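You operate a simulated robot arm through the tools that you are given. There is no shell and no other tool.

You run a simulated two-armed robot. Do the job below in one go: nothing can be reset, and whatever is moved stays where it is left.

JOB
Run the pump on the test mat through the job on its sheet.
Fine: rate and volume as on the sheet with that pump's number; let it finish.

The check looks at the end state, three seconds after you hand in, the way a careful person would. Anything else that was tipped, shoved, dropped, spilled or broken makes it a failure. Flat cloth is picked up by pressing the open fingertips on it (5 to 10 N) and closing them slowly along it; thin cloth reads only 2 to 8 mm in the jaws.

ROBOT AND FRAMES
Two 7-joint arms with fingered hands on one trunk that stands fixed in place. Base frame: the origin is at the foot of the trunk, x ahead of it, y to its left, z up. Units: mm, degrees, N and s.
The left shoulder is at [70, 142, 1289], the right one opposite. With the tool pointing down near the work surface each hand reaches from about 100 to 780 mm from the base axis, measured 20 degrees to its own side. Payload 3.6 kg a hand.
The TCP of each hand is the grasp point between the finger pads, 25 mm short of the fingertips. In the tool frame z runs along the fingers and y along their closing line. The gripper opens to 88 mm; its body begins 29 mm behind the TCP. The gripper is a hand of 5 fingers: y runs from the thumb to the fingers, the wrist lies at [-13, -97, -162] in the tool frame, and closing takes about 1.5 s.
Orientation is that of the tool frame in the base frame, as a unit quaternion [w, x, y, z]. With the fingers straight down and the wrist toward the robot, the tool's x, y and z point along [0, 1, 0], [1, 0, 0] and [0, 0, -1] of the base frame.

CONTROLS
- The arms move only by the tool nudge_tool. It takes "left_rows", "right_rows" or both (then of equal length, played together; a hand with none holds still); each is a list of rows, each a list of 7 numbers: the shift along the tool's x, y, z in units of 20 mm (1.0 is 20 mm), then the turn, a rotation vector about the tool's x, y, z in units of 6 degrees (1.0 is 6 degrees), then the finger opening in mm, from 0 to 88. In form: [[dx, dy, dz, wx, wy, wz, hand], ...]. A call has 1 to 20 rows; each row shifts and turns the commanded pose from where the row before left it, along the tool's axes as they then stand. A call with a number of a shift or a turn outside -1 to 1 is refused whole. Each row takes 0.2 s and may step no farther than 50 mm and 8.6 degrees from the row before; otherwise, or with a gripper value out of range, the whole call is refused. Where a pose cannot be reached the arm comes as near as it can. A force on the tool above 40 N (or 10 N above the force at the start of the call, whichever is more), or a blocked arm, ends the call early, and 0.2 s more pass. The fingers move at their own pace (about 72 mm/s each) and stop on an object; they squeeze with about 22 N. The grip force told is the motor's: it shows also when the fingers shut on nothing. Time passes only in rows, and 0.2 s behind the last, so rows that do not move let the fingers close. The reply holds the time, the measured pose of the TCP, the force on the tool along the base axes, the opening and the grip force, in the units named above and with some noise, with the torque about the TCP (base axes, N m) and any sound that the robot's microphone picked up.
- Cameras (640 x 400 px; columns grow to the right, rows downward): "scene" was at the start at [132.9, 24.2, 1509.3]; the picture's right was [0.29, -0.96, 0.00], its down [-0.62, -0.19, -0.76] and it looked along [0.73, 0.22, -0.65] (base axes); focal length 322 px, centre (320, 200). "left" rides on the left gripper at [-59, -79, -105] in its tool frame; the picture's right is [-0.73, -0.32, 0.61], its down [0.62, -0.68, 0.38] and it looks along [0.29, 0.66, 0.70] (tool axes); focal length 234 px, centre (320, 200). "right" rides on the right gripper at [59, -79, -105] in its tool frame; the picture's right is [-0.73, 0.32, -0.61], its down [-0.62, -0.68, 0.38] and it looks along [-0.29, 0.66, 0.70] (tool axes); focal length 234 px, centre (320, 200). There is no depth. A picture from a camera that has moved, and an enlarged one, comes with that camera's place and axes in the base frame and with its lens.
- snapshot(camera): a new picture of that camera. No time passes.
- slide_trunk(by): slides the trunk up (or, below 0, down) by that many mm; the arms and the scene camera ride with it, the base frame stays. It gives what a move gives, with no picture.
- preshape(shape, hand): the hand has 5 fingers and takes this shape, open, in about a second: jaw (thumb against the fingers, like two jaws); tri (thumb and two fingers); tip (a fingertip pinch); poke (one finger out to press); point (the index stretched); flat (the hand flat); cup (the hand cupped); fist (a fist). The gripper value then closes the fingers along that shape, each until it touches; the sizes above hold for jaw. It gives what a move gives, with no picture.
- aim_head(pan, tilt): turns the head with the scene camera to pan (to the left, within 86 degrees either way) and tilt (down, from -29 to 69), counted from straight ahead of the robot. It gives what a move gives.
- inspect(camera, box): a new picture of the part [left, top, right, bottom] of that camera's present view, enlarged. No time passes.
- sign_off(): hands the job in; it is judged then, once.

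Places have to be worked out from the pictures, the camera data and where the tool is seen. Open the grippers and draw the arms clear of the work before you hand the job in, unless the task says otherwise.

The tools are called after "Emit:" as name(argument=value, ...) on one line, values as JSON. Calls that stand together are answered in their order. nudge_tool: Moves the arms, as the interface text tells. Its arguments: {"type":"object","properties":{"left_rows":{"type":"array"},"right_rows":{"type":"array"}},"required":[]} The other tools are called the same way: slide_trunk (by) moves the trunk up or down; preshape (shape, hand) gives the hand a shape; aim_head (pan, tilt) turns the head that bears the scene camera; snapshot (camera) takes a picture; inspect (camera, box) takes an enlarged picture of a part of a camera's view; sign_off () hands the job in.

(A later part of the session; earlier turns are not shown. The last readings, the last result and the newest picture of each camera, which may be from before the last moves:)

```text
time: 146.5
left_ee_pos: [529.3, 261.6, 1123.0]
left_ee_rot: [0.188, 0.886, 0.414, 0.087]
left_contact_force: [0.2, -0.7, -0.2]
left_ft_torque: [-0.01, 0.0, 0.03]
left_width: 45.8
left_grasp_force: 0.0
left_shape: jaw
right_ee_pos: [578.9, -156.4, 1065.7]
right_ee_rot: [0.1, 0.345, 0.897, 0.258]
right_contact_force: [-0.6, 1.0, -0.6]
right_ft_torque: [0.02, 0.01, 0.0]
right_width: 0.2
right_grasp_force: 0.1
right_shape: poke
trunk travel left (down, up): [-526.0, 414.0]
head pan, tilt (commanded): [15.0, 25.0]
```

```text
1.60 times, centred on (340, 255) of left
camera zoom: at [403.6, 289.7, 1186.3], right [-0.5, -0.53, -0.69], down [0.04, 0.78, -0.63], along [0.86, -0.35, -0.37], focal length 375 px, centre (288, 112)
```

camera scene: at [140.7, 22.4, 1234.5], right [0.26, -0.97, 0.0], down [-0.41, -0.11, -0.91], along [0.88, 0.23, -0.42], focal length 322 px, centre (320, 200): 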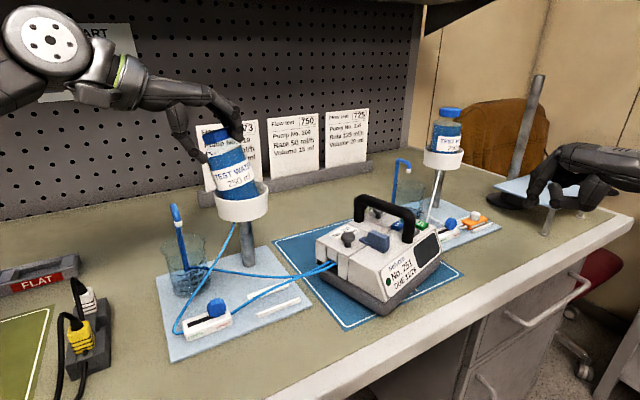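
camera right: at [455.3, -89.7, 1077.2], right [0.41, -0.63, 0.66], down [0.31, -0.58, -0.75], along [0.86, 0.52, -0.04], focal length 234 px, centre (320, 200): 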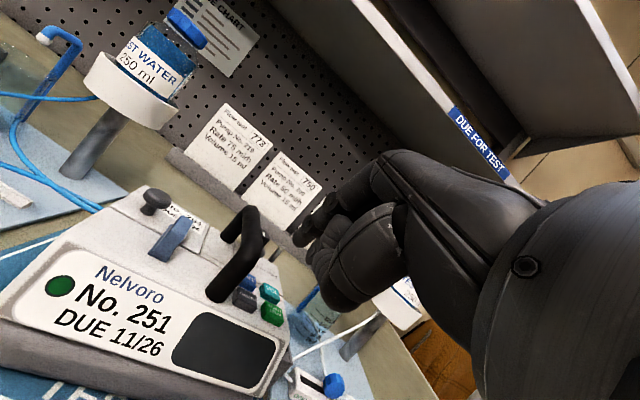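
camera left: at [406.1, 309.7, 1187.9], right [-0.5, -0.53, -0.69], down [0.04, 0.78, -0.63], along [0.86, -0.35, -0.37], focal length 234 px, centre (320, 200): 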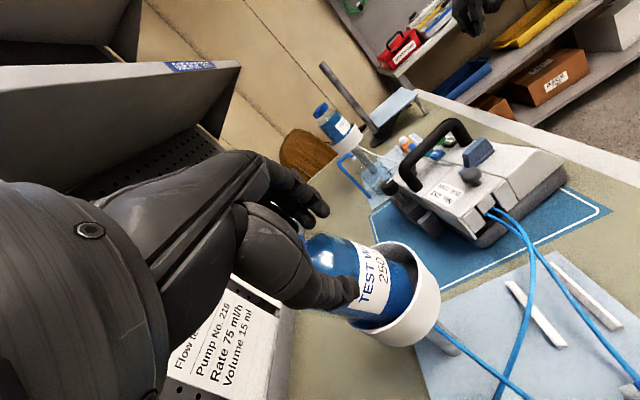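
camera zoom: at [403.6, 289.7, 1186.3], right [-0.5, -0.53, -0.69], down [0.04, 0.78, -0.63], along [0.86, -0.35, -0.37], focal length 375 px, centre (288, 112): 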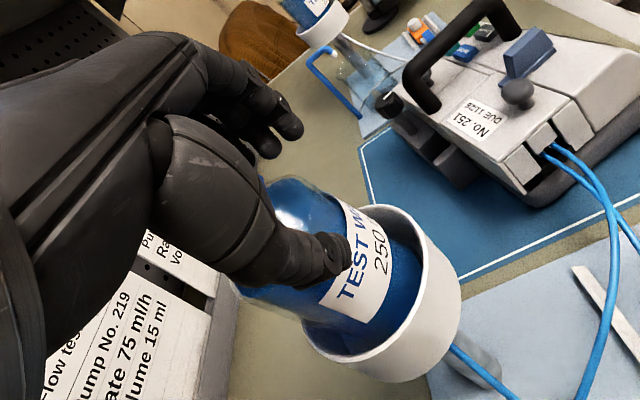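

It is settling back upright as I retreat. Continuing slowly along the same way out.

Emit:
nudge_tool(left_rows=[[-0.3, 0.167, 0.1, 0, 0, 0, 46], [-0.3, 0.167, 0.1, 0, 0, 0, 46], [-0.3, 0.167, 0.1, 0, 0, 0, 46]])

Emit:
inspect(camera="scene", box=[150, 70, 310, 280])

Emit:
inspect(camera="left", box=[200, 130, 480, 380])

```text
time: 147.3
left_ee_pos: [526.9, 239.8, 1120.6]
left_ee_rot: [0.189, 0.887, 0.413, 0.088]
left_contact_force: [-0.7, 0.1, -0.4]
left_ft_torque: [0.04, 0.02, 0.0]
left_width: 45.6
left_grasp_force: 0.0
left_shape: jaw
right_ee_pos: [579.2, -155.8, 1067.1]
right_ee_rot: [0.098, 0.344, 0.898, 0.258]
right_contact_force: [0.7, 0.2, 0.5]
right_ft_torque: [0.0, 0.02, 0.02]
right_width: 0.1
right_grasp_force: 0.0
right_shape: poke
trunk travel left (down, up): [-526.0, 414.0]
head pan, tilt (commanded): [15.0, 25.0]
```

```text
1.90 times, centred on (230, 175) of scene
camera zoom: at [140.9, 23.1, 1234.5], right [0.26, -0.97, 0.0], down [-0.41, -0.11, -0.91], along [0.88, 0.23, -0.42], focal length 614 px, centre (491, 248)
```

zoom: 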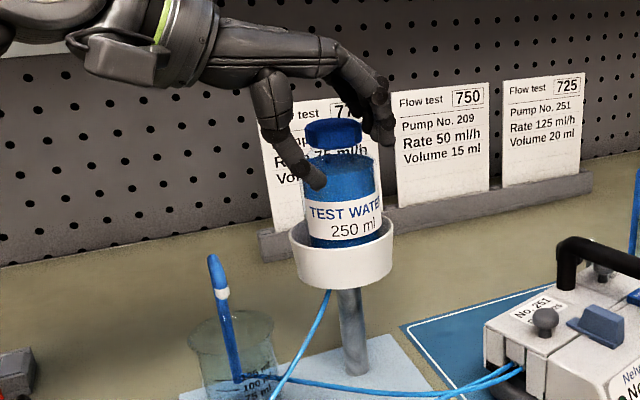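

```text
1.60 times, centred on (340, 255) of left
camera zoom: at [401.1, 268.2, 1184.5], right [-0.5, -0.53, -0.69], down [0.04, 0.78, -0.63], along [0.86, -0.35, -0.37], focal length 375 px, centre (288, 112)
```

zoom: 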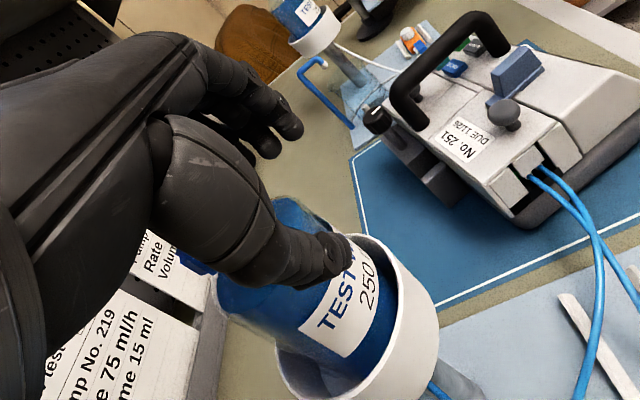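

The bottle stands upright again and there's no contact force. I'll leave by going straight up.

Emit:
nudge_tool(left_rows=[[0, 0.15, -0.34, 0, 0, 0, 46], [0, 0.15, -0.34, 0, 0, 0, 46], [0, 0.3, -0.685, 0, 0, 0, 46], [0, 0.3, -0.685, 0, 0, 0, 46], [0, 0.3, -0.685, 0, 0, 0, 46], [0, 0.3, -0.685, 0, 0, 0, 46], [0, 0, 0, 0, 0, 0, 46]])

Emit:
inspect(camera="scene", box=[150, 70, 310, 280])

Emit:
snapshot(camera="scene")

```text
time: 148.9
left_ee_pos: [527.3, 241.2, 1195.9]
left_ee_rot: [0.188, 0.887, 0.413, 0.088]
left_contact_force: [-0.2, -0.9, -0.4]
left_ft_torque: [0.03, 0.0, -0.02]
left_width: 45.7
left_grasp_force: 0.1
left_shape: jaw
right_ee_pos: [578.8, -156.6, 1066.0]
right_ee_rot: [0.099, 0.344, 0.897, 0.257]
right_contact_force: [0.4, -0.5, 0.1]
right_ft_torque: [-0.01, -0.02, 0.0]
right_width: 0.0
right_grasp_force: 0.1
right_shape: poke
trunk travel left (down, up): [-526.0, 414.0]
head pan, tilt (commanded): [15.0, 25.0]
```

```text
1.90 times, centred on (230, 175) of scene
camera zoom: at [141.1, 23.4, 1234.4], right [0.26, -0.97, 0.0], down [-0.41, -0.11, -0.91], along [0.88, 0.23, -0.42], focal length 614 px, centre (491, 248)
```

zoom: 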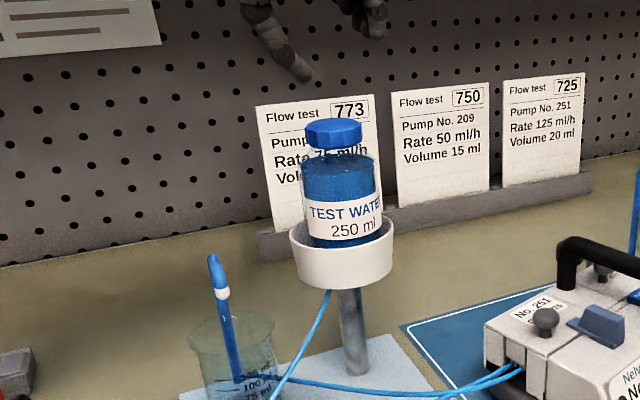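

```text
taken
camera scene: at [141.1, 23.4, 1234.4], right [0.26, -0.97, 0.0], down [-0.41, -0.11, -0.91], along [0.88, 0.23, -0.42], focal length 322 px, centre (320, 200)
```

scene: 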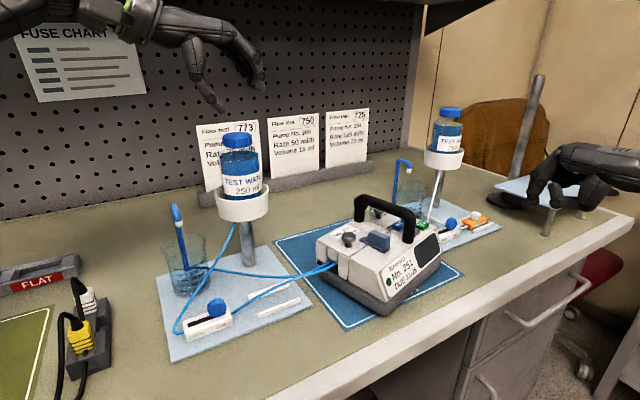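

The bottle is back exactly upright in its cup, nothing spilled. I'll park the left hand far from it — up to z≈1230 at [430, 298] — then lower the trunk 60 mm.

Emit:
nudge_tool(left_rows=[[0, 0.2, -0.45, 0, 0, 0, 46], [-0.155, -0.75, -0.6, 0, 0, 0, 46], [-0.155, -0.75, -0.6, 0, 0, 0, 46], [-0.155, -0.75, -0.6, 0, 0, 0, 46], [-0.155, -0.75, -0.6, 0, 0, 0, 46], [-0.155, -0.75, -0.6, 0, 0, 0, 46], [-0.155, -0.75, -0.6, 0, 0, 0, 46], [0, 0, 0, 0, 0, 0, 46]])

Emit:
slide_trunk(by=-60)

Emit:
snapshot(camera="scene")

Emit:
inspect(camera="scene", box=[300, 100, 450, 240])

```text
time: 150.7
left_ee_pos: [429.8, 299.8, 1234.2]
left_ee_rot: [0.188, 0.887, 0.413, 0.088]
left_contact_force: [-0.2, 0.0, -0.1]
left_ft_torque: [-0.03, 0.01, -0.02]
left_width: 45.4
left_grasp_force: 0.1
left_shape: jaw
right_ee_pos: [580.2, -156.0, 1065.7]
right_ee_rot: [0.1, 0.346, 0.897, 0.257]
right_contact_force: [0.4, 0.0, -0.1]
right_ft_torque: [-0.01, 0.01, -0.03]
right_width: 0.2
right_grasp_force: 0.1
right_shape: poke
trunk travel left (down, up): [-526.0, 414.0]
head pan, tilt (commanded): [15.0, 25.0]
```

```text
time: 151.7
left_ee_pos: [428.6, 299.8, 1174.7]
left_ee_rot: [0.189, 0.887, 0.413, 0.088]
left_contact_force: [-0.5, -0.1, -1.1]
left_ft_torque: [-0.01, -0.01, 0.04]
left_width: 45.3
left_grasp_force: 0.0
left_shape: jaw
right_ee_pos: [579.4, -156.5, 1006.3]
right_ee_rot: [0.099, 0.345, 0.897, 0.259]
right_contact_force: [0.3, 1.2, 0.4]
right_ft_torque: [0.0, 0.01, 0.0]
right_width: 0.1
right_grasp_force: 0.0
right_shape: poke
trunk travel left (down, up): [-466.0, 474.0]
head pan, tilt (commanded): [15.0, 25.0]
```

```text
taken
camera scene: at [140.8, 23.1, 1174.5], right [0.26, -0.97, 0.0], down [-0.41, -0.11, -0.91], along [0.88, 0.23, -0.42], focal length 322 px, centre (320, 200)
```

scene: 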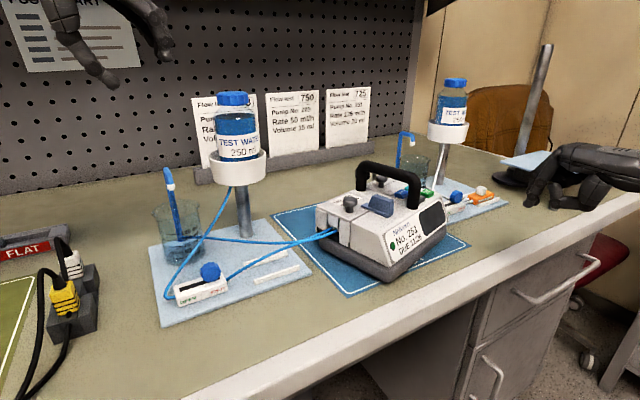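

```text
2.86 times, centred on (375, 170) of scene
camera zoom: at [140.8, 23.1, 1174.5], right [0.26, -0.97, 0.0], down [-0.41, -0.11, -0.91], along [0.88, 0.23, -0.42], focal length 921 px, centre (163, 286)
```

zoom: 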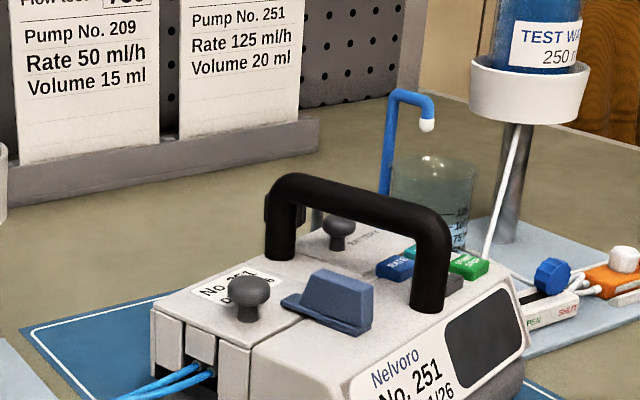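

Now at trunk height for the right hand. I'll set its tilt to 35° and bring the finger pair to hover just in front of and above ON/OFF.

Emit:
nudge_tool(right_rows=[[0, 0, -0.5, -0.5, 0, 0, 0], [0.546, 0.775, 0.271, 0, 0, 0, 0], [0.546, 0.775, 0.271, 0, 0, 0, 0], [0.546, 0.775, 0.271, 0, 0, 0, 0], [0.546, 0.775, 0.271, 0, 0, 0, 0], [0.546, 0.775, 0.271, 0, 0, 0, 0], [0.546, 0.775, 0.271, 0, 0, 0, 0], [0.546, 0.775, 0.271, 0, 0, 0, 0], [0, 0, 0, 0, 0, 0, 0]])

Emit:
inspect(camera="scene", box=[350, 100, 470, 220])

Emit:
inspect(camera="right", box=[190, 180, 350, 340])

```text
time: 153.7
left_ee_pos: [429.4, 299.7, 1174.5]
left_ee_rot: [0.189, 0.887, 0.413, 0.088]
left_contact_force: [-0.2, 0.6, 0.0]
left_ft_torque: [0.03, -0.01, 0.0]
left_width: 45.5
left_grasp_force: 0.0
left_shape: jaw
right_ee_pos: [591.8, -28.6, 1045.8]
right_ee_rot: [0.11, 0.342, 0.89, 0.282]
right_contact_force: [0.6, 1.0, 0.1]
right_ft_torque: [0.03, 0.03, -0.01]
right_width: 0.1
right_grasp_force: 0.1
right_shape: poke
trunk travel left (down, up): [-466.0, 474.0]
head pan, tilt (commanded): [15.0, 25.0]
```

```text
3.33 times, centred on (410, 160) of scene
camera zoom: at [140.7, 23.0, 1174.5], right [0.26, -0.97, 0.0], down [-0.41, -0.11, -0.91], along [0.88, 0.23, -0.42], focal length 1074 px, centre (20, 333)
```

zoom: 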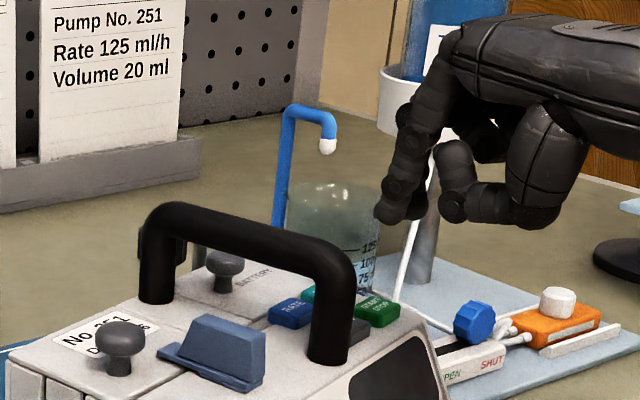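

```text
2.50 times, centred on (270, 260) of right
camera zoom: at [464.3, -82.3, 1086.9], right [0.48, -0.55, 0.68], down [0.24, -0.67, -0.7], along [0.84, 0.5, -0.19], focal length 585 px, centre (445, 50)
```

zoom: 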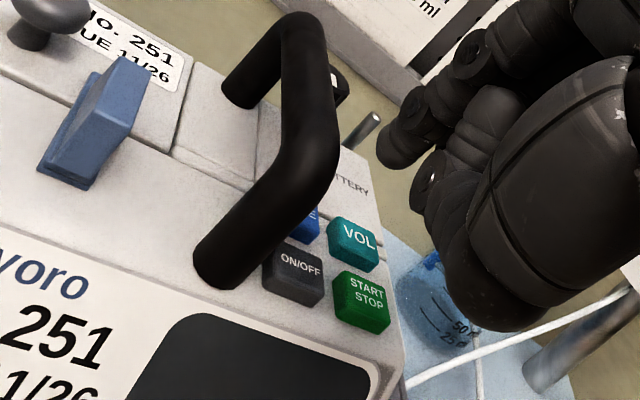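

The pump looks slightly turned on the mat after the two pulls. I'll take another look from the left wrist camera to measure its present orientation.

Emit:
snapshot(camera="left")

Emit:
inspect(camera="scene", box=[260, 140, 480, 310])

Emit:
snapshot(camera="right")

```text
taken
camera left: at [303.7, 327.2, 1237.6], right [-0.5, -0.53, -0.69], down [0.04, 0.78, -0.63], along [0.86, -0.35, -0.37], focal length 234 px, centre (320, 200)
```

left: 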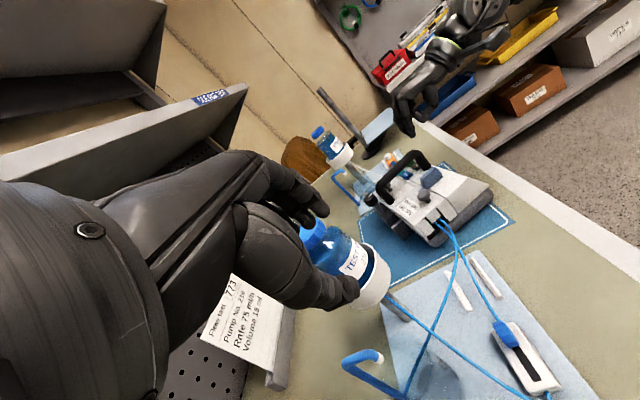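

```text
2.35 times, centred on (370, 225) of scene
camera zoom: at [140.7, 23.0, 1174.5], right [0.26, -0.97, 0.0], down [-0.41, -0.11, -0.91], along [0.88, 0.23, -0.42], focal length 758 px, centre (202, 141)
```

zoom: 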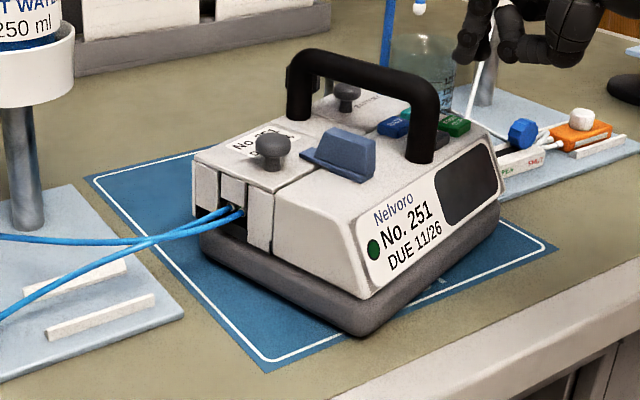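

```text
taken
camera right: at [464.3, -82.3, 1086.9], right [0.48, -0.55, 0.68], down [0.24, -0.67, -0.7], along [0.84, 0.5, -0.19], focal length 234 px, centre (320, 200)
```

right: 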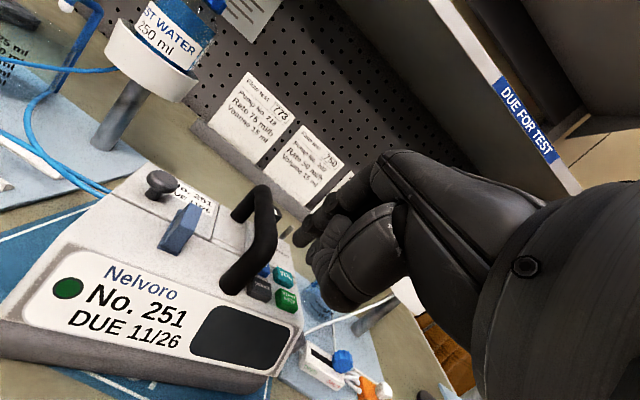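

The pump has turned about 14° counter-clockwise (the grip aligned the bar with my hand). I'll correct that: back the right hand off, raise the trunk, and re-grasp the handle to turn it back and place it square on the mat.

Emit:
nudge_tool(right_rows=[[0, -0.82, -0.57, 0, 0, 0, 0], [0, -0.82, -0.57, 0, 0, 0, 0], [0, -0.82, -0.57, 0, 0, 0, 0], [0, -0.82, -0.57, 0, 0, 0, 0], [0, -0.82, -0.57, 0, 0, 0, 0], [0, -0.82, -0.57, 0, 0, 0, 0], [-0.9, 0, 0, 0, 0, 0, 0], [-0.9, 0, 0, 0, 0, 0, 0], [-0.9, 0, 0, 0, 0, 0, 0], [0, 0, 0, 0, 0, 0, 0]])

Emit:
slide_trunk(by=60)

Emit:
nudge_tool(left_rows=[[-0.67, 0.8, 0.2, 0, 0, 0, 46], [-0.67, 0.8, 0.2, 0, 0, 0, 46], [-0.67, 0.8, 0.2, 0, 0, 0, 46], [-0.67, 0.8, 0.2, 0, 0, 0, 46], [-0.67, 0.8, 0.2, 0, 0, 0, 46], [-0.67, 0.8, 0.2, 0, 0, 0, 46], [-0.67, 0.8, 0.2, 0, 0, 0, 46], [-0.67, 0.8, 0.2, 0, 0, 0, 46], [0, 0, 0, 0, 0.27, -0.61, 46], [0, 0, 0, 0, 0.27, -0.61, 46], [0, 0, 0, 0, 0, 0, 46]])

Emit:
snapshot(camera="scene")

```text
time: 155.9
left_ee_pos: [429.8, 299.7, 1173.7]
left_ee_rot: [0.188, 0.886, 0.414, 0.088]
left_contact_force: [0.1, -0.1, 0.1]
left_ft_torque: [-0.04, 0.0, 0.01]
left_width: 45.6
left_grasp_force: 0.0
left_shape: jaw
right_ee_pos: [553.9, -152.4, 1047.0]
right_ee_rot: [0.107, 0.341, 0.89, 0.282]
right_contact_force: [1.0, 0.3, 0.4]
right_ft_torque: [0.0, 0.01, -0.01]
right_width: 0.1
right_grasp_force: 0.0
right_shape: poke
trunk travel left (down, up): [-466.0, 474.0]
head pan, tilt (commanded): [15.0, 25.0]
```

```text
time: 156.9
left_ee_pos: [430.1, 299.5, 1233.2]
left_ee_rot: [0.189, 0.886, 0.413, 0.088]
left_contact_force: [0.4, -0.2, -0.3]
left_ft_torque: [0.02, 0.01, 0.01]
left_width: 45.8
left_grasp_force: 0.1
left_shape: jaw
right_ee_pos: [553.5, -150.4, 1106.2]
right_ee_rot: [0.108, 0.342, 0.89, 0.281]
right_contact_force: [-0.5, 0.6, -0.2]
right_ft_torque: [0.02, 0.0, -0.01]
right_width: 0.2
right_grasp_force: 0.0
right_shape: poke
trunk travel left (down, up): [-526.0, 414.0]
head pan, tilt (commanded): [15.0, 25.0]
```

```text
time: 159.3
left_ee_pos: [461.2, 134.3, 1258.6]
left_ee_rot: [0.183, 0.855, 0.474, 0.1]
left_contact_force: [0.6, -0.3, 0.2]
left_ft_torque: [-0.01, 0.03, -0.02]
left_width: 45.8
left_grasp_force: 0.1
left_shape: jaw
right_ee_pos: [553.0, -153.8, 1106.8]
right_ee_rot: [0.108, 0.342, 0.891, 0.28]
right_contact_force: [-0.9, -0.1, 0.9]
right_ft_torque: [-0.01, -0.03, 0.0]
right_width: 0.1
right_grasp_force: 0.1
right_shape: poke
trunk travel left (down, up): [-526.0, 414.0]
head pan, tilt (commanded): [15.0, 25.0]
```

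```text
taken
camera scene: at [141.2, 23.3, 1234.4], right [0.26, -0.97, 0.0], down [-0.41, -0.11, -0.91], along [0.88, 0.23, -0.42], focal length 322 px, centre (320, 200)
```

scene: 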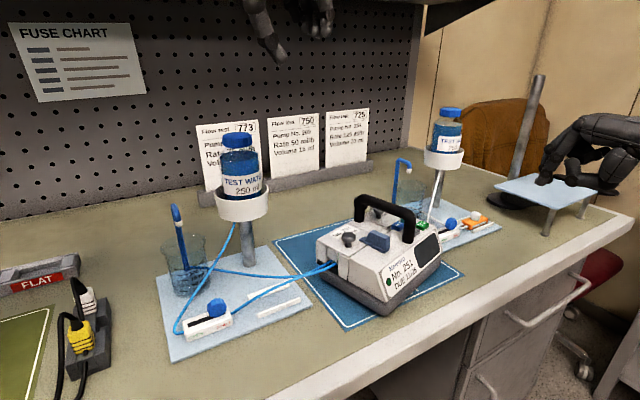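

I'll bring the left hand down to 70 mm above the bar at the matching yaw (−32°) and check.

Emit:
nudge_tool(left_rows=[[0.013, 0.25, 0.888, 0, 0, 0, 48], [0.013, 0.25, 0.888, 0, 0, 0, 48], [0.013, 0.25, 0.888, 0, 0, 0, 48], [0.013, 0.25, 0.888, 0, 0, 0, 48], [0.013, 0.25, 0.888, 0, 0, 0, 48], [0.013, 0.25, 0.888, 0, 0, 0, 48], [0.013, 0.25, 0.888, 0, 0, 0, 48], [0.013, 0.25, 0.888, 0, 0, 0, 48], [0.013, 0.25, 0.888, 0, 0, 0, 48], [0.013, 0.25, 0.888, 0, 0, 0, 48], [0.013, 0.25, 0.888, 0, 0, 0, 48], [0.013, 0.25, 0.888, 0, 0, 0, 48], [0.013, 0.25, 0.888, 0, 0, 0, 48], [0, 0, 0, 0, 0, 0, 48]])

Emit:
inspect(camera="scene", box=[310, 110, 460, 260])

Emit:
inspect(camera="left", box=[230, 150, 450, 330])

```text
time: 162.3
left_ee_pos: [591.8, 56.5, 1071.2]
left_ee_rot: [0.181, 0.856, 0.474, 0.101]
left_contact_force: [-0.4, 0.3, 0.2]
left_ft_torque: [-0.02, -0.06, -0.04]
left_width: 47.7
left_grasp_force: 0.0
left_shape: jaw
right_ee_pos: [553.2, -152.3, 1106.8]
right_ee_rot: [0.108, 0.341, 0.89, 0.281]
right_contact_force: [-0.4, 0.5, -0.1]
right_ft_torque: [-0.01, -0.02, -0.02]
right_width: 0.0
right_grasp_force: 0.0
right_shape: poke
trunk travel left (down, up): [-526.0, 414.0]
head pan, tilt (commanded): [15.0, 25.0]
```

```text
2.67 times, centred on (385, 185) of scene
camera zoom: at [140.5, 23.1, 1234.5], right [0.26, -0.97, 0.0], down [-0.41, -0.11, -0.91], along [0.88, 0.23, -0.42], focal length 860 px, centre (147, 240)
```

zoom: 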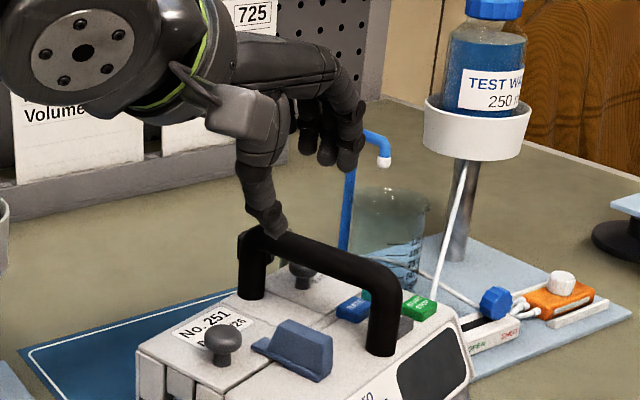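

```text
2.22 times, centred on (340, 240) of left
camera zoom: at [463.6, 66.2, 1135.1], right [-0.43, -0.59, -0.69], down [-0.06, 0.78, -0.63], along [0.9, -0.22, -0.37], focal length 520 px, centre (276, 111)
```

zoom: 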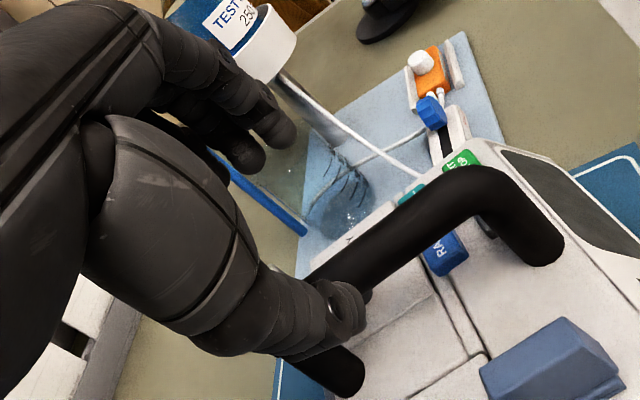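

The straight path along the tool axis leads onto the bar's centre line. Descending 68 mm in two steps.

Emit:
nudge_tool(left_rows=[[0, 0, 0.5, 0, 0, 0, 44], [0, 0, 0.5, 0, 0, 0, 44], [0, 0, 0.5, 0, 0, 0, 44], [0, 0, 0.5, 0, 0, 0, 44], [0, 0, 0, 0, 0, 0, 44]])

Emit:
inspect(camera="scene", box=[310, 110, 460, 260])

Emit:
inspect(camera="left", box=[230, 150, 450, 330])

```text
time: 163.5
left_ee_pos: [605.9, 45.6, 1034.2]
left_ee_rot: [0.182, 0.856, 0.473, 0.1]
left_contact_force: [-0.2, -0.1, -0.6]
left_ft_torque: [0.02, 0.02, 0.01]
left_width: 44.5
left_grasp_force: 0.1
left_shape: jaw
right_ee_pos: [554.1, -152.7, 1106.2]
right_ee_rot: [0.108, 0.342, 0.89, 0.281]
right_contact_force: [-0.4, 0.4, -0.9]
right_ft_torque: [0.03, 0.0, -0.01]
right_width: 0.1
right_grasp_force: 0.1
right_shape: poke
trunk travel left (down, up): [-526.0, 414.0]
head pan, tilt (commanded): [15.0, 25.0]
```

```text
2.67 times, centred on (385, 185) of scene
camera zoom: at [140.8, 23.1, 1234.5], right [0.26, -0.97, 0.0], down [-0.41, -0.11, -0.91], along [0.88, 0.23, -0.42], focal length 860 px, centre (147, 240)
```

zoom: 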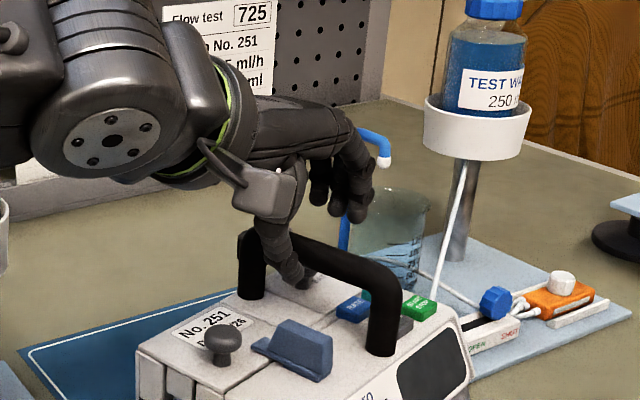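

```text
2.22 times, centred on (340, 240) of left
camera zoom: at [477.7, 56.9, 1098.8], right [-0.43, -0.59, -0.69], down [-0.06, 0.78, -0.63], along [0.9, -0.22, -0.37], focal length 520 px, centre (276, 111)
```

zoom: 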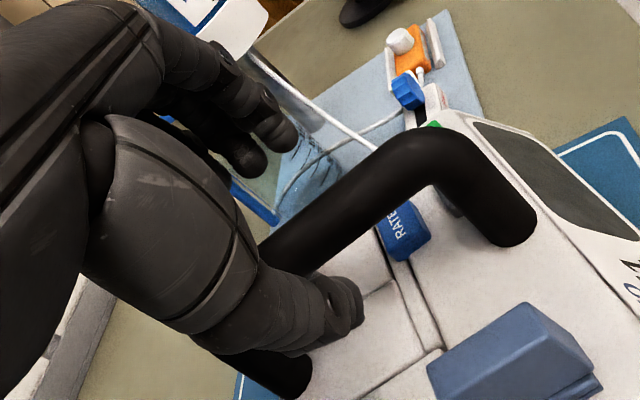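

I'll first turn the hand to be square to the bar (yaw −40°), then descend the rest.

Emit:
nudge_tool(left_rows=[[0, 0, 0, 0, -0.27, 0.61, 44], [0, 0, 0, 0, -0.27, 0.61, 44], [0, 0, 0.4, 0, 0, 0, 44], [0, 0, 0.4, 0, 0, 0, 44], [0, 0, 0.4, 0, 0, 0, 44], [0, 0, 0, 0, 0, 0, 44]])

Emit:
inspect(camera="left", box=[230, 150, 450, 330])

Emit:
inspect(camera="scene", box=[310, 110, 460, 260])

```text
time: 164.9
left_ee_pos: [612.1, 41.8, 1012.1]
left_ee_rot: [0.19, 0.887, 0.413, 0.088]
left_contact_force: [-0.5, 0.4, -0.3]
left_ft_torque: [0.0, 0.03, 0.05]
left_width: 44.3
left_grasp_force: 0.0
left_shape: jaw
right_ee_pos: [553.5, -152.7, 1106.6]
right_ee_rot: [0.108, 0.342, 0.89, 0.282]
right_contact_force: [-0.1, 0.2, -0.3]
right_ft_torque: [-0.01, -0.03, 0.0]
right_width: 0.0
right_grasp_force: 0.0
right_shape: poke
trunk travel left (down, up): [-526.0, 414.0]
head pan, tilt (commanded): [15.0, 25.0]
```

```text
2.22 times, centred on (340, 240) of left
camera zoom: at [487.0, 69.0, 1077.2], right [-0.5, -0.53, -0.69], down [0.04, 0.78, -0.63], along [0.86, -0.35, -0.37], focal length 520 px, centre (276, 111)
```

zoom: 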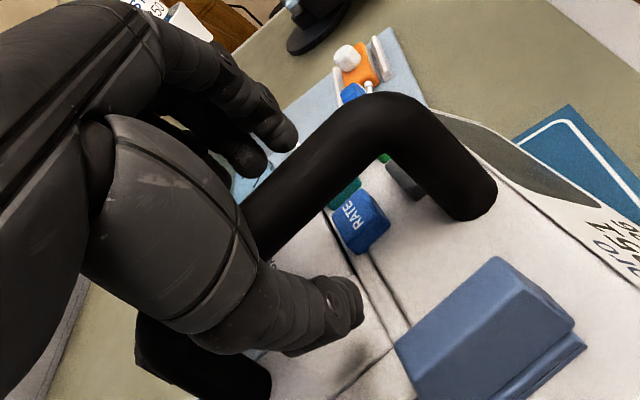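

```text
2.67 times, centred on (385, 185) of scene
camera zoom: at [140.8, 23.1, 1234.5], right [0.26, -0.97, 0.0], down [-0.41, -0.11, -0.91], along [0.88, 0.23, -0.42], focal length 860 px, centre (147, 240)
```

zoom: 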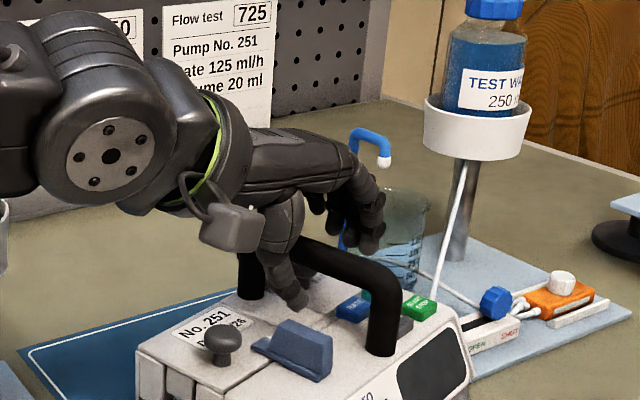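

Thumb clear of the lever, bar inside the grasp. Closing and lifting 4 mm, then I'll check the pump's angle against the mat.

Emit:
nudge_tool(left_rows=[[0, 0, 0, 0, 0, 0, 25], [0, 0, 0, 0, 0, 0, 10], [0, 0, 0, 0, 0, 0, 0], [0, 0, 0, 0, 0, 0, 0], [0, 0, 0, 0, 0, 0, 0], [0, 0, 0, 0, 0, 0, 0], [0, 0, 0, 0, 0, 0, 0], [0, 0.04, -0.09, 0, 0, 0, 0], [0, 0.04, -0.09, 0, 0, 0, 0], [0, 0, 0, 0, 0, 0, 0]])

Emit:
inspect(camera="scene", box=[270, 170, 480, 340])

```text
time: 167.1
left_ee_pos: [613.6, 41.6, 1016.5]
left_ee_rot: [0.188, 0.887, 0.414, 0.087]
left_contact_force: [0.0, 0.8, -9.7]
left_ft_torque: [0.03, 0.02, -0.04]
left_width: 9.0
left_grasp_force: 21.6
left_shape: jaw
right_ee_pos: [554.7, -151.8, 1106.0]
right_ee_rot: [0.107, 0.343, 0.89, 0.281]
right_contact_force: [0.1, -0.2, 0.6]
right_ft_torque: [-0.01, 0.0, 0.0]
right_width: 0.0
right_grasp_force: 0.0
right_shape: poke
trunk travel left (down, up): [-526.0, 414.0]
head pan, tilt (commanded): [15.0, 25.0]
```

```text
2.35 times, centred on (375, 255) of scene
camera zoom: at [142.6, 23.2, 1234.2], right [0.26, -0.97, 0.0], down [-0.41, -0.11, -0.91], along [0.87, 0.23, -0.42], focal length 758 px, centre (191, 71)
```

zoom: 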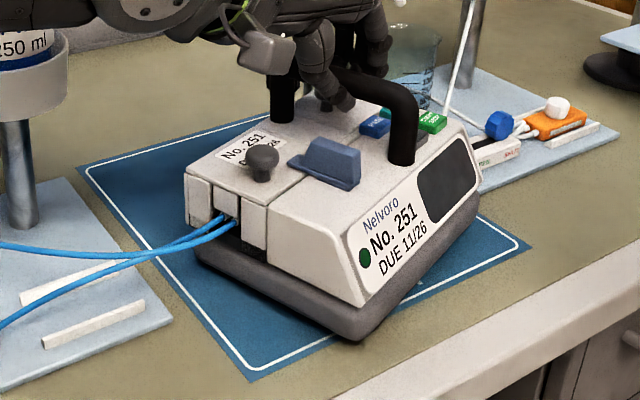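

The pump sits about 17° off the mat's axis. I'll turn it back clockwise by ~11° while lifted (that lines its front up with the right hand's best approach) and shift it 5 mm forward.

Emit:
nudge_tool(left_rows=[[0, 0, 0, 0, -0.187, 0.419, 0], [0, 0, 0, 0, -0.187, 0.419, 0], [0, 0, 0, 0, -0.187, 0.419, 0], [0, 0, 0, 0, -0.187, 0.419, 0], [-0.12, 0.01, 0.005, 0, 0, 0, 0], [-0.13, 0.01, 0.005, 0, 0, 0, 0], [0, 0, 0, 0, 0, 0, 0]])

Emit:
inspect(camera="scene", box=[270, 170, 480, 340])

Emit:
snapshot(camera="scene")

```text
time: 168.7
left_ee_pos: [610.9, 37.8, 1016.7]
left_ee_rot: [0.195, 0.923, 0.326, 0.068]
left_contact_force: [0.3, 0.6, -10.3]
left_ft_torque: [0.04, 0.0, 0.0]
left_width: 9.1
left_grasp_force: 21.7
left_shape: jaw
right_ee_pos: [554.3, -153.4, 1106.3]
right_ee_rot: [0.107, 0.343, 0.89, 0.281]
right_contact_force: [0.0, 0.1, 0.2]
right_ft_torque: [0.05, 0.04, 0.03]
right_width: 0.0
right_grasp_force: 0.0
right_shape: poke
trunk travel left (down, up): [-526.0, 414.0]
head pan, tilt (commanded): [15.0, 25.0]
```

```text
2.35 times, centred on (375, 255) of scene
camera zoom: at [142.6, 23.2, 1234.2], right [0.26, -0.97, 0.0], down [-0.41, -0.11, -0.91], along [0.87, 0.23, -0.42], focal length 758 px, centre (191, 71)
```

zoom: 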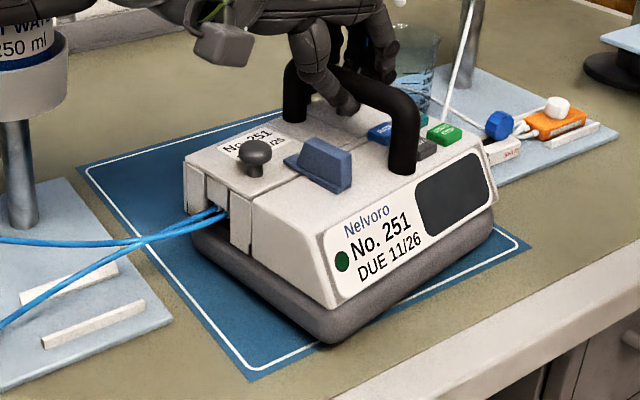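

```text
taken
camera scene: at [142.6, 23.2, 1234.2], right [0.26, -0.97, 0.0], down [-0.41, -0.11, -0.91], along [0.87, 0.23, -0.42], focal length 322 px, centre (320, 200)
```

scene: 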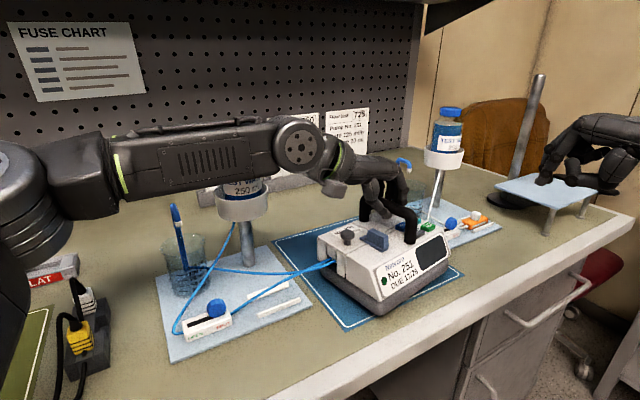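

Now nearly square with the mat. Setting it down and releasing, then lifting the hand straight up.

Emit:
nudge_tool(left_rows=[[0, -0.04, 0.09, 0, 0, 0, 0], [0, -0.04, 0.09, 0, 0, 0, 0], [0, -0.04, 0.09, 0, 0, 0, 0], [0, 0, 0, 0, 0, 0, 0]])

Emit:
nudge_tool(left_rows=[[0, 0, 0, 0, 0, 0, 15], [0, 0, 0, 0, 0, 0, 30], [0, 0, 0, 0, 0, 0, 42], [0, 0, 0, 0, 0, 0, 46], [0, 0, 0, 0, 0, 0, 46], [0, 0, 0, 0, 0, 0, 46]])

Emit:
inspect(camera="scene", box=[270, 130, 480, 300])

Emit:
inspect(camera="left", box=[230, 150, 450, 330])

```text
time: 169.7
left_ee_pos: [610.0, 37.3, 1010.3]
left_ee_rot: [0.195, 0.922, 0.326, 0.07]
left_contact_force: [1.6, -1.1, -2.2]
left_ft_torque: [0.01, -0.05, 0.01]
left_width: 9.4
left_grasp_force: 22.5
left_shape: jaw
right_ee_pos: [554.2, -152.9, 1106.0]
right_ee_rot: [0.108, 0.343, 0.89, 0.28]
right_contact_force: [0.4, -0.4, -0.1]
right_ft_torque: [0.02, -0.01, 0.0]
right_width: 0.1
right_grasp_force: 0.0
right_shape: poke
trunk travel left (down, up): [-526.0, 414.0]
head pan, tilt (commanded): [15.0, 25.0]
```

```text
time: 171.1
left_ee_pos: [610.7, 38.6, 1012.3]
left_ee_rot: [0.195, 0.922, 0.326, 0.07]
left_contact_force: [0.3, 0.9, 0.9]
left_ft_torque: [0.01, 0.01, 0.0]
left_width: 45.5
left_grasp_force: 0.0
left_shape: jaw
right_ee_pos: [554.9, -153.1, 1107.0]
right_ee_rot: [0.108, 0.342, 0.89, 0.282]
right_contact_force: [0.0, 0.0, -0.4]
right_ft_torque: [0.01, 0.02, 0.01]
right_width: 0.1
right_grasp_force: 0.1
right_shape: poke
trunk travel left (down, up): [-526.0, 414.0]
head pan, tilt (commanded): [15.0, 25.0]
```

```text
2.35 times, centred on (375, 215) of scene
camera zoom: at [141.0, 23.1, 1234.5], right [0.26, -0.97, 0.0], down [-0.41, -0.11, -0.91], along [0.88, 0.23, -0.42], focal length 758 px, centre (191, 165)
```

zoom: 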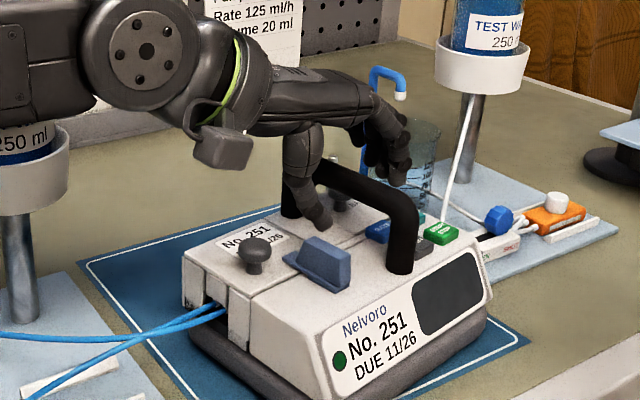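

```text
2.22 times, centred on (340, 240) of left
camera zoom: at [492.1, 89.3, 1074.9], right [-0.59, -0.42, -0.69], down [0.19, 0.75, -0.63], along [0.78, -0.5, -0.37], focal length 520 px, centre (276, 111)
```

zoom: 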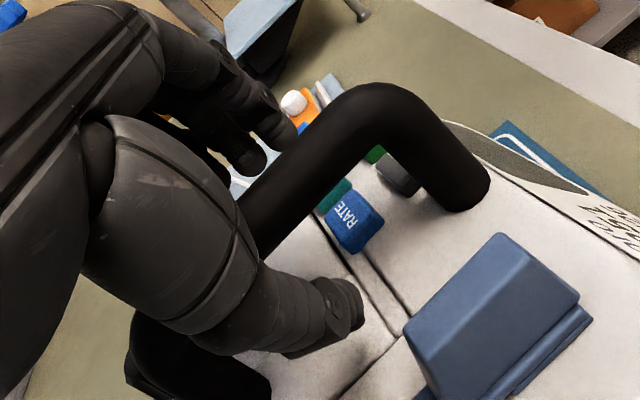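

Released cleanly. I'll lift straight up 45 mm, retreat to [471, 129] (well away from the bottle), rise, and only then go to the parking spot high up.

Emit:
nudge_tool(left_rows=[[0, 0.18, -0.41, 0, 0, 0, 46], [0, 0.18, -0.41, 0, 0, 0, 46], [0, 0.18, -0.41, 0, 0, 0, 46], [0, 0.18, -0.41, 0, 0, 0, 46], [0, 0.18, -0.41, 0, 0, 0, 46], [-0.286, -0.806, -0.359, 0, 0, 0, 46], [-0.286, -0.806, -0.359, 0, 0, 0, 46], [-0.286, -0.806, -0.359, 0, 0, 0, 46], [-0.286, -0.806, -0.359, 0, 0, 0, 46], [-0.286, -0.806, -0.359, 0, 0, 0, 46], [-0.286, -0.806, -0.359, 0, 0, 0, 46], [-0.286, -0.806, -0.359, 0, 0, 0, 46], [-0.286, -0.806, -0.359, 0, 0, 0, 46], [-0.286, -0.806, -0.359, 0, 0, 0, 46], [0, 0, 0, 0, 0, 0, 46]])

Emit:
nudge_tool(left_rows=[[0, 0.381, -0.856, 0, 0, 0, 46], [0, 0.381, -0.856, 0, 0, 0, 46], [0, 0.381, -0.856, 0, 0, 0, 46], [0, 0.381, -0.856, 0, 0, 0, 46], [0, 0.381, -0.856, 0, 0, 0, 46], [0, 0.381, -0.856, 0, 0, 0, 46], [0, 0.381, -0.856, 0, 0, 0, 46], [0, 0.381, -0.856, 0, 0, 0, 46], [0, 0, 0, 0, 0, 0, 46]])

Emit:
snapshot(camera="scene")

```text
time: 174.3
left_ee_pos: [470.9, 128.5, 1056.6]
left_ee_rot: [0.196, 0.922, 0.327, 0.069]
left_contact_force: [-0.5, 0.4, 0.1]
left_ft_torque: [-0.03, 0.0, 0.01]
left_width: 45.6
left_grasp_force: 0.0
left_shape: jaw
right_ee_pos: [553.7, -153.2, 1105.2]
right_ee_rot: [0.108, 0.343, 0.89, 0.28]
right_contact_force: [0.1, 0.8, -0.5]
right_ft_torque: [0.0, -0.02, 0.04]
right_width: 0.2
right_grasp_force: 0.0
right_shape: poke
trunk travel left (down, up): [-526.0, 414.0]
head pan, tilt (commanded): [15.0, 25.0]
```

```text
time: 176.3
left_ee_pos: [470.5, 128.2, 1204.6]
left_ee_rot: [0.196, 0.922, 0.326, 0.069]
left_contact_force: [-0.2, -0.7, 0.2]
left_ft_torque: [0.03, 0.0, 0.01]
left_width: 45.5
left_grasp_force: 0.1
left_shape: jaw
right_ee_pos: [553.1, -152.8, 1107.0]
right_ee_rot: [0.108, 0.342, 0.89, 0.281]
right_contact_force: [0.2, 0.2, -0.6]
right_ft_torque: [-0.01, -0.01, 0.0]
right_width: 0.0
right_grasp_force: 0.1
right_shape: poke
trunk travel left (down, up): [-526.0, 414.0]
head pan, tilt (commanded): [15.0, 25.0]
```

```text
taken
camera scene: at [141.1, 23.3, 1234.4], right [0.26, -0.97, 0.0], down [-0.41, -0.11, -0.91], along [0.88, 0.23, -0.42], focal length 322 px, centre (320, 200)
```

scene: 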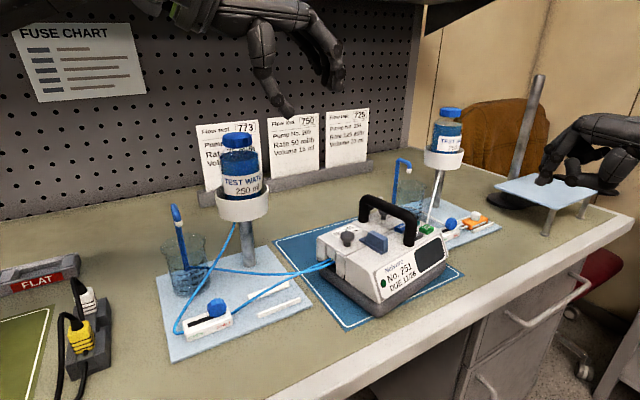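

Pump looks good on the mat. Parking the left hand high at [430, 300], then lowering the trunk 60 mm for the right hand.

Emit:
nudge_tool(left_rows=[[0.424, -0.741, -0.512, 0, 0, 0, 46], [0.424, -0.741, -0.512, 0, 0, 0, 46], [0.424, -0.741, -0.512, 0, 0, 0, 46], [0.424, -0.741, -0.512, 0, 0, 0, 46], [0.424, -0.741, -0.512, 0, 0, 0, 46], [0.424, -0.741, -0.512, 0, 0, 0, 46], [0.424, -0.741, -0.512, 0, 0, 0, 46], [0.424, -0.741, -0.512, 0, 0, 0, 46], [0.424, -0.741, -0.512, 0, 0, 0, 46], [0, 0, 0, 0, 0, 0, 46]])

Emit:
slide_trunk(by=-60)

Emit:
snapshot(camera="scene")

Emit:
inspect(camera="scene", box=[290, 130, 480, 290])

```text
time: 178.5
left_ee_pos: [428.3, 298.6, 1233.9]
left_ee_rot: [0.196, 0.922, 0.327, 0.07]
left_contact_force: [0.7, -0.8, 0.5]
left_ft_torque: [-0.01, -0.01, 0.01]
left_width: 45.5
left_grasp_force: 0.1
left_shape: jaw
right_ee_pos: [553.4, -152.3, 1106.3]
right_ee_rot: [0.108, 0.342, 0.89, 0.282]
right_contact_force: [0.0, 0.7, 0.1]
right_ft_torque: [0.01, 0.01, 0.01]
right_width: 0.0
right_grasp_force: 0.0
right_shape: poke
trunk travel left (down, up): [-526.0, 414.0]
head pan, tilt (commanded): [15.0, 25.0]
```

```text
time: 179.5
left_ee_pos: [429.9, 299.2, 1175.6]
left_ee_rot: [0.196, 0.922, 0.327, 0.07]
left_contact_force: [-0.3, 0.0, -0.5]
left_ft_torque: [-0.01, -0.02, -0.03]
left_width: 45.6
left_grasp_force: 0.1
left_shape: jaw
right_ee_pos: [553.2, -151.9, 1047.5]
right_ee_rot: [0.108, 0.341, 0.89, 0.282]
right_contact_force: [0.4, 0.0, -1.0]
right_ft_torque: [0.0, -0.01, -0.01]
right_width: 0.1
right_grasp_force: 0.0
right_shape: poke
trunk travel left (down, up): [-466.0, 474.0]
head pan, tilt (commanded): [15.0, 25.0]
```

```text
taken
camera scene: at [140.8, 23.1, 1174.5], right [0.26, -0.97, 0.0], down [-0.41, -0.11, -0.91], along [0.88, 0.23, -0.42], focal length 322 px, centre (320, 200)
```

scene: 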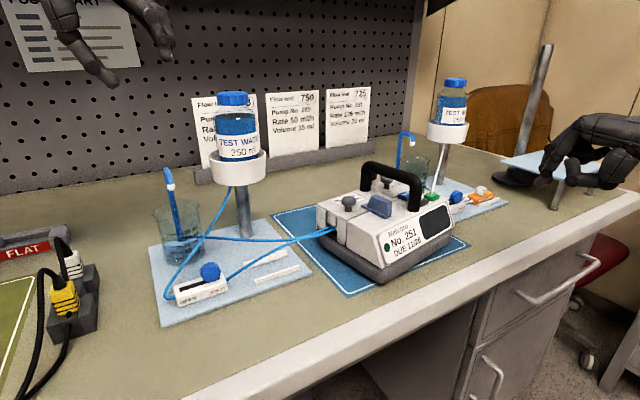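

```text
2.50 times, centred on (385, 210) of scene
camera zoom: at [140.8, 23.1, 1174.5], right [0.26, -0.97, 0.0], down [-0.41, -0.11, -0.91], along [0.88, 0.23, -0.42], focal length 806 px, centre (158, 175)
```

zoom: 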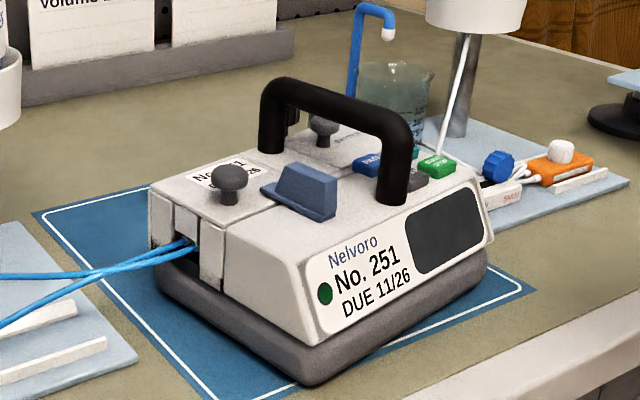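

Now the right hand goes back to hover just in front of ON/OFF.

Emit:
nudge_tool(right_rows=[[0.455, 0.725, 0.66, 0, 0, 0, 0], [0.455, 0.725, 0.66, 0, 0, 0, 0], [0.455, 0.725, 0.66, 0, 0, 0, 0], [0.455, 0.725, 0.66, 0, 0, 0, 0], [0.455, 0.725, 0.66, 0, 0, 0, 0], [0.455, 0.725, 0.66, 0, 0, 0, 0], [0, 0, 0, 0, 0, 0, 0]])

Emit:
inspect(camera="scene", box=[360, 110, 460, 210])

Emit:
inspect(camera="right", box=[190, 180, 350, 340])

```text
time: 181.1
left_ee_pos: [429.7, 298.6, 1175.0]
left_ee_rot: [0.196, 0.922, 0.327, 0.07]
left_contact_force: [-1.0, -0.2, 0.4]
left_ft_torque: [-0.04, 0.02, -0.01]
left_width: 45.6
left_grasp_force: 0.1
left_shape: jaw
right_ee_pos: [590.5, -29.6, 1032.9]
right_ee_rot: [0.108, 0.342, 0.89, 0.282]
right_contact_force: [1.8, 0.8, 0.1]
right_ft_torque: [0.0, 0.01, 0.04]
right_width: 0.0
right_grasp_force: 0.0
right_shape: poke
trunk travel left (down, up): [-466.0, 474.0]
head pan, tilt (commanded): [15.0, 25.0]
```

```text
4.00 times, centred on (410, 160) of scene
camera zoom: at [140.5, 23.0, 1174.5], right [0.26, -0.97, 0.0], down [-0.41, -0.11, -0.91], along [0.88, 0.23, -0.42], focal length 1289 px, centre (-40, 360)
```

zoom: 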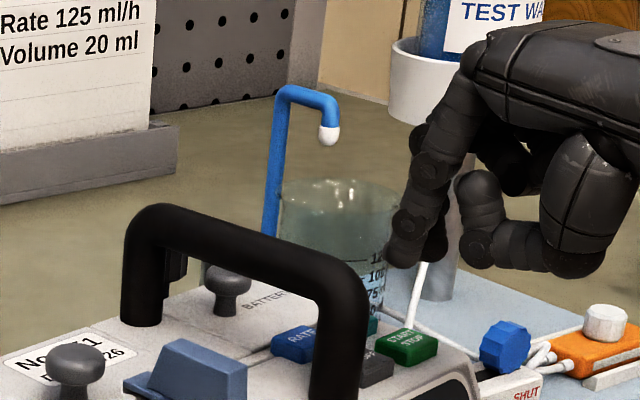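

```text
2.50 times, centred on (270, 260) of right
camera zoom: at [461.7, -83.4, 1073.8], right [0.48, -0.55, 0.68], down [0.24, -0.67, -0.71], along [0.84, 0.5, -0.19], focal length 585 px, centre (445, 50)
```

zoom: 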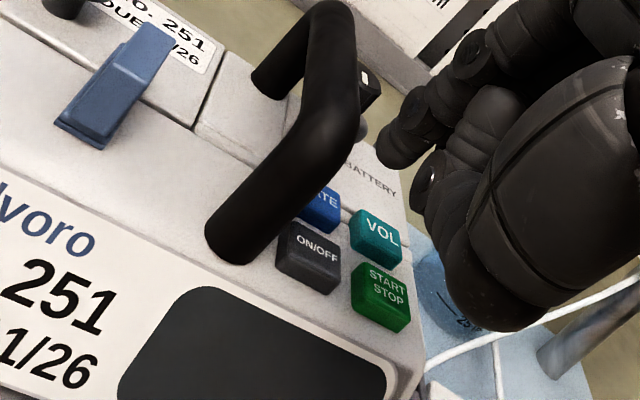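

Triangulated: index tip at [591, -17, 1014], ON/OFF top at about [607, -12, 967]. I'll bring the fingertips to ~18 mm above ON/OFF, slightly toward its right so the leg of the handle is cleared.

Emit:
nudge_tool(right_rows=[[-0.08, -0.118, 0.52, 0, 0, 0, 0], [-0.08, -0.118, 0.52, 0, 0, 0, 0], [-0.08, -0.118, 0.52, 0, 0, 0, 0], [0, 0, 0, 0, 0, 0, 0]])

Emit:
inspect(camera="scene", box=[370, 130, 450, 210])

Emit:
inspect(camera="right", box=[230, 180, 350, 300])

```text
time: 182.1
left_ee_pos: [428.8, 299.5, 1175.8]
left_ee_rot: [0.197, 0.922, 0.326, 0.069]
left_contact_force: [0.5, 0.3, 0.0]
left_ft_torque: [0.0, -0.03, -0.01]
left_width: 45.6
left_grasp_force: 0.1
left_shape: jaw
right_ee_pos: [600.5, -26.3, 1001.0]
right_ee_rot: [0.107, 0.34, 0.891, 0.282]
right_contact_force: [0.6, -0.2, -0.1]
right_ft_torque: [0.01, 0.04, -0.03]
right_width: 0.4
right_grasp_force: 0.1
right_shape: poke
trunk travel left (down, up): [-466.0, 474.0]
head pan, tilt (commanded): [15.0, 25.0]
```

```text
5.00 times, centred on (410, 170) of scene
camera zoom: at [140.8, 23.2, 1174.5], right [0.26, -0.97, 0.0], down [-0.41, -0.11, -0.91], along [0.88, 0.23, -0.42], focal length 1612 px, centre (-130, 350)
```

zoom: 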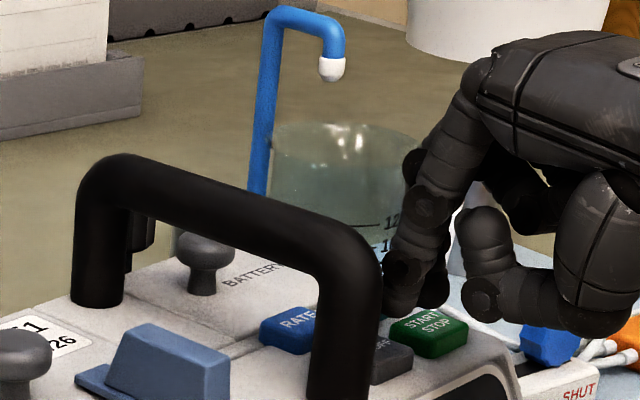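

```text
3.33 times, centred on (290, 240) of right
camera zoom: at [473.9, -80.5, 1043.0], right [0.48, -0.55, 0.68], down [0.24, -0.67, -0.71], along [0.84, 0.51, -0.19], focal length 781 px, centre (420, 67)
```

zoom: 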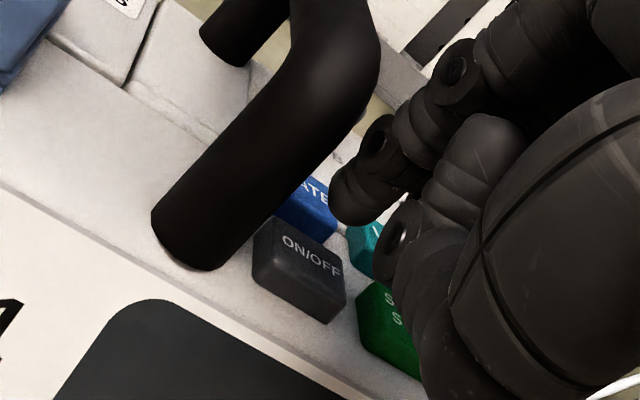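

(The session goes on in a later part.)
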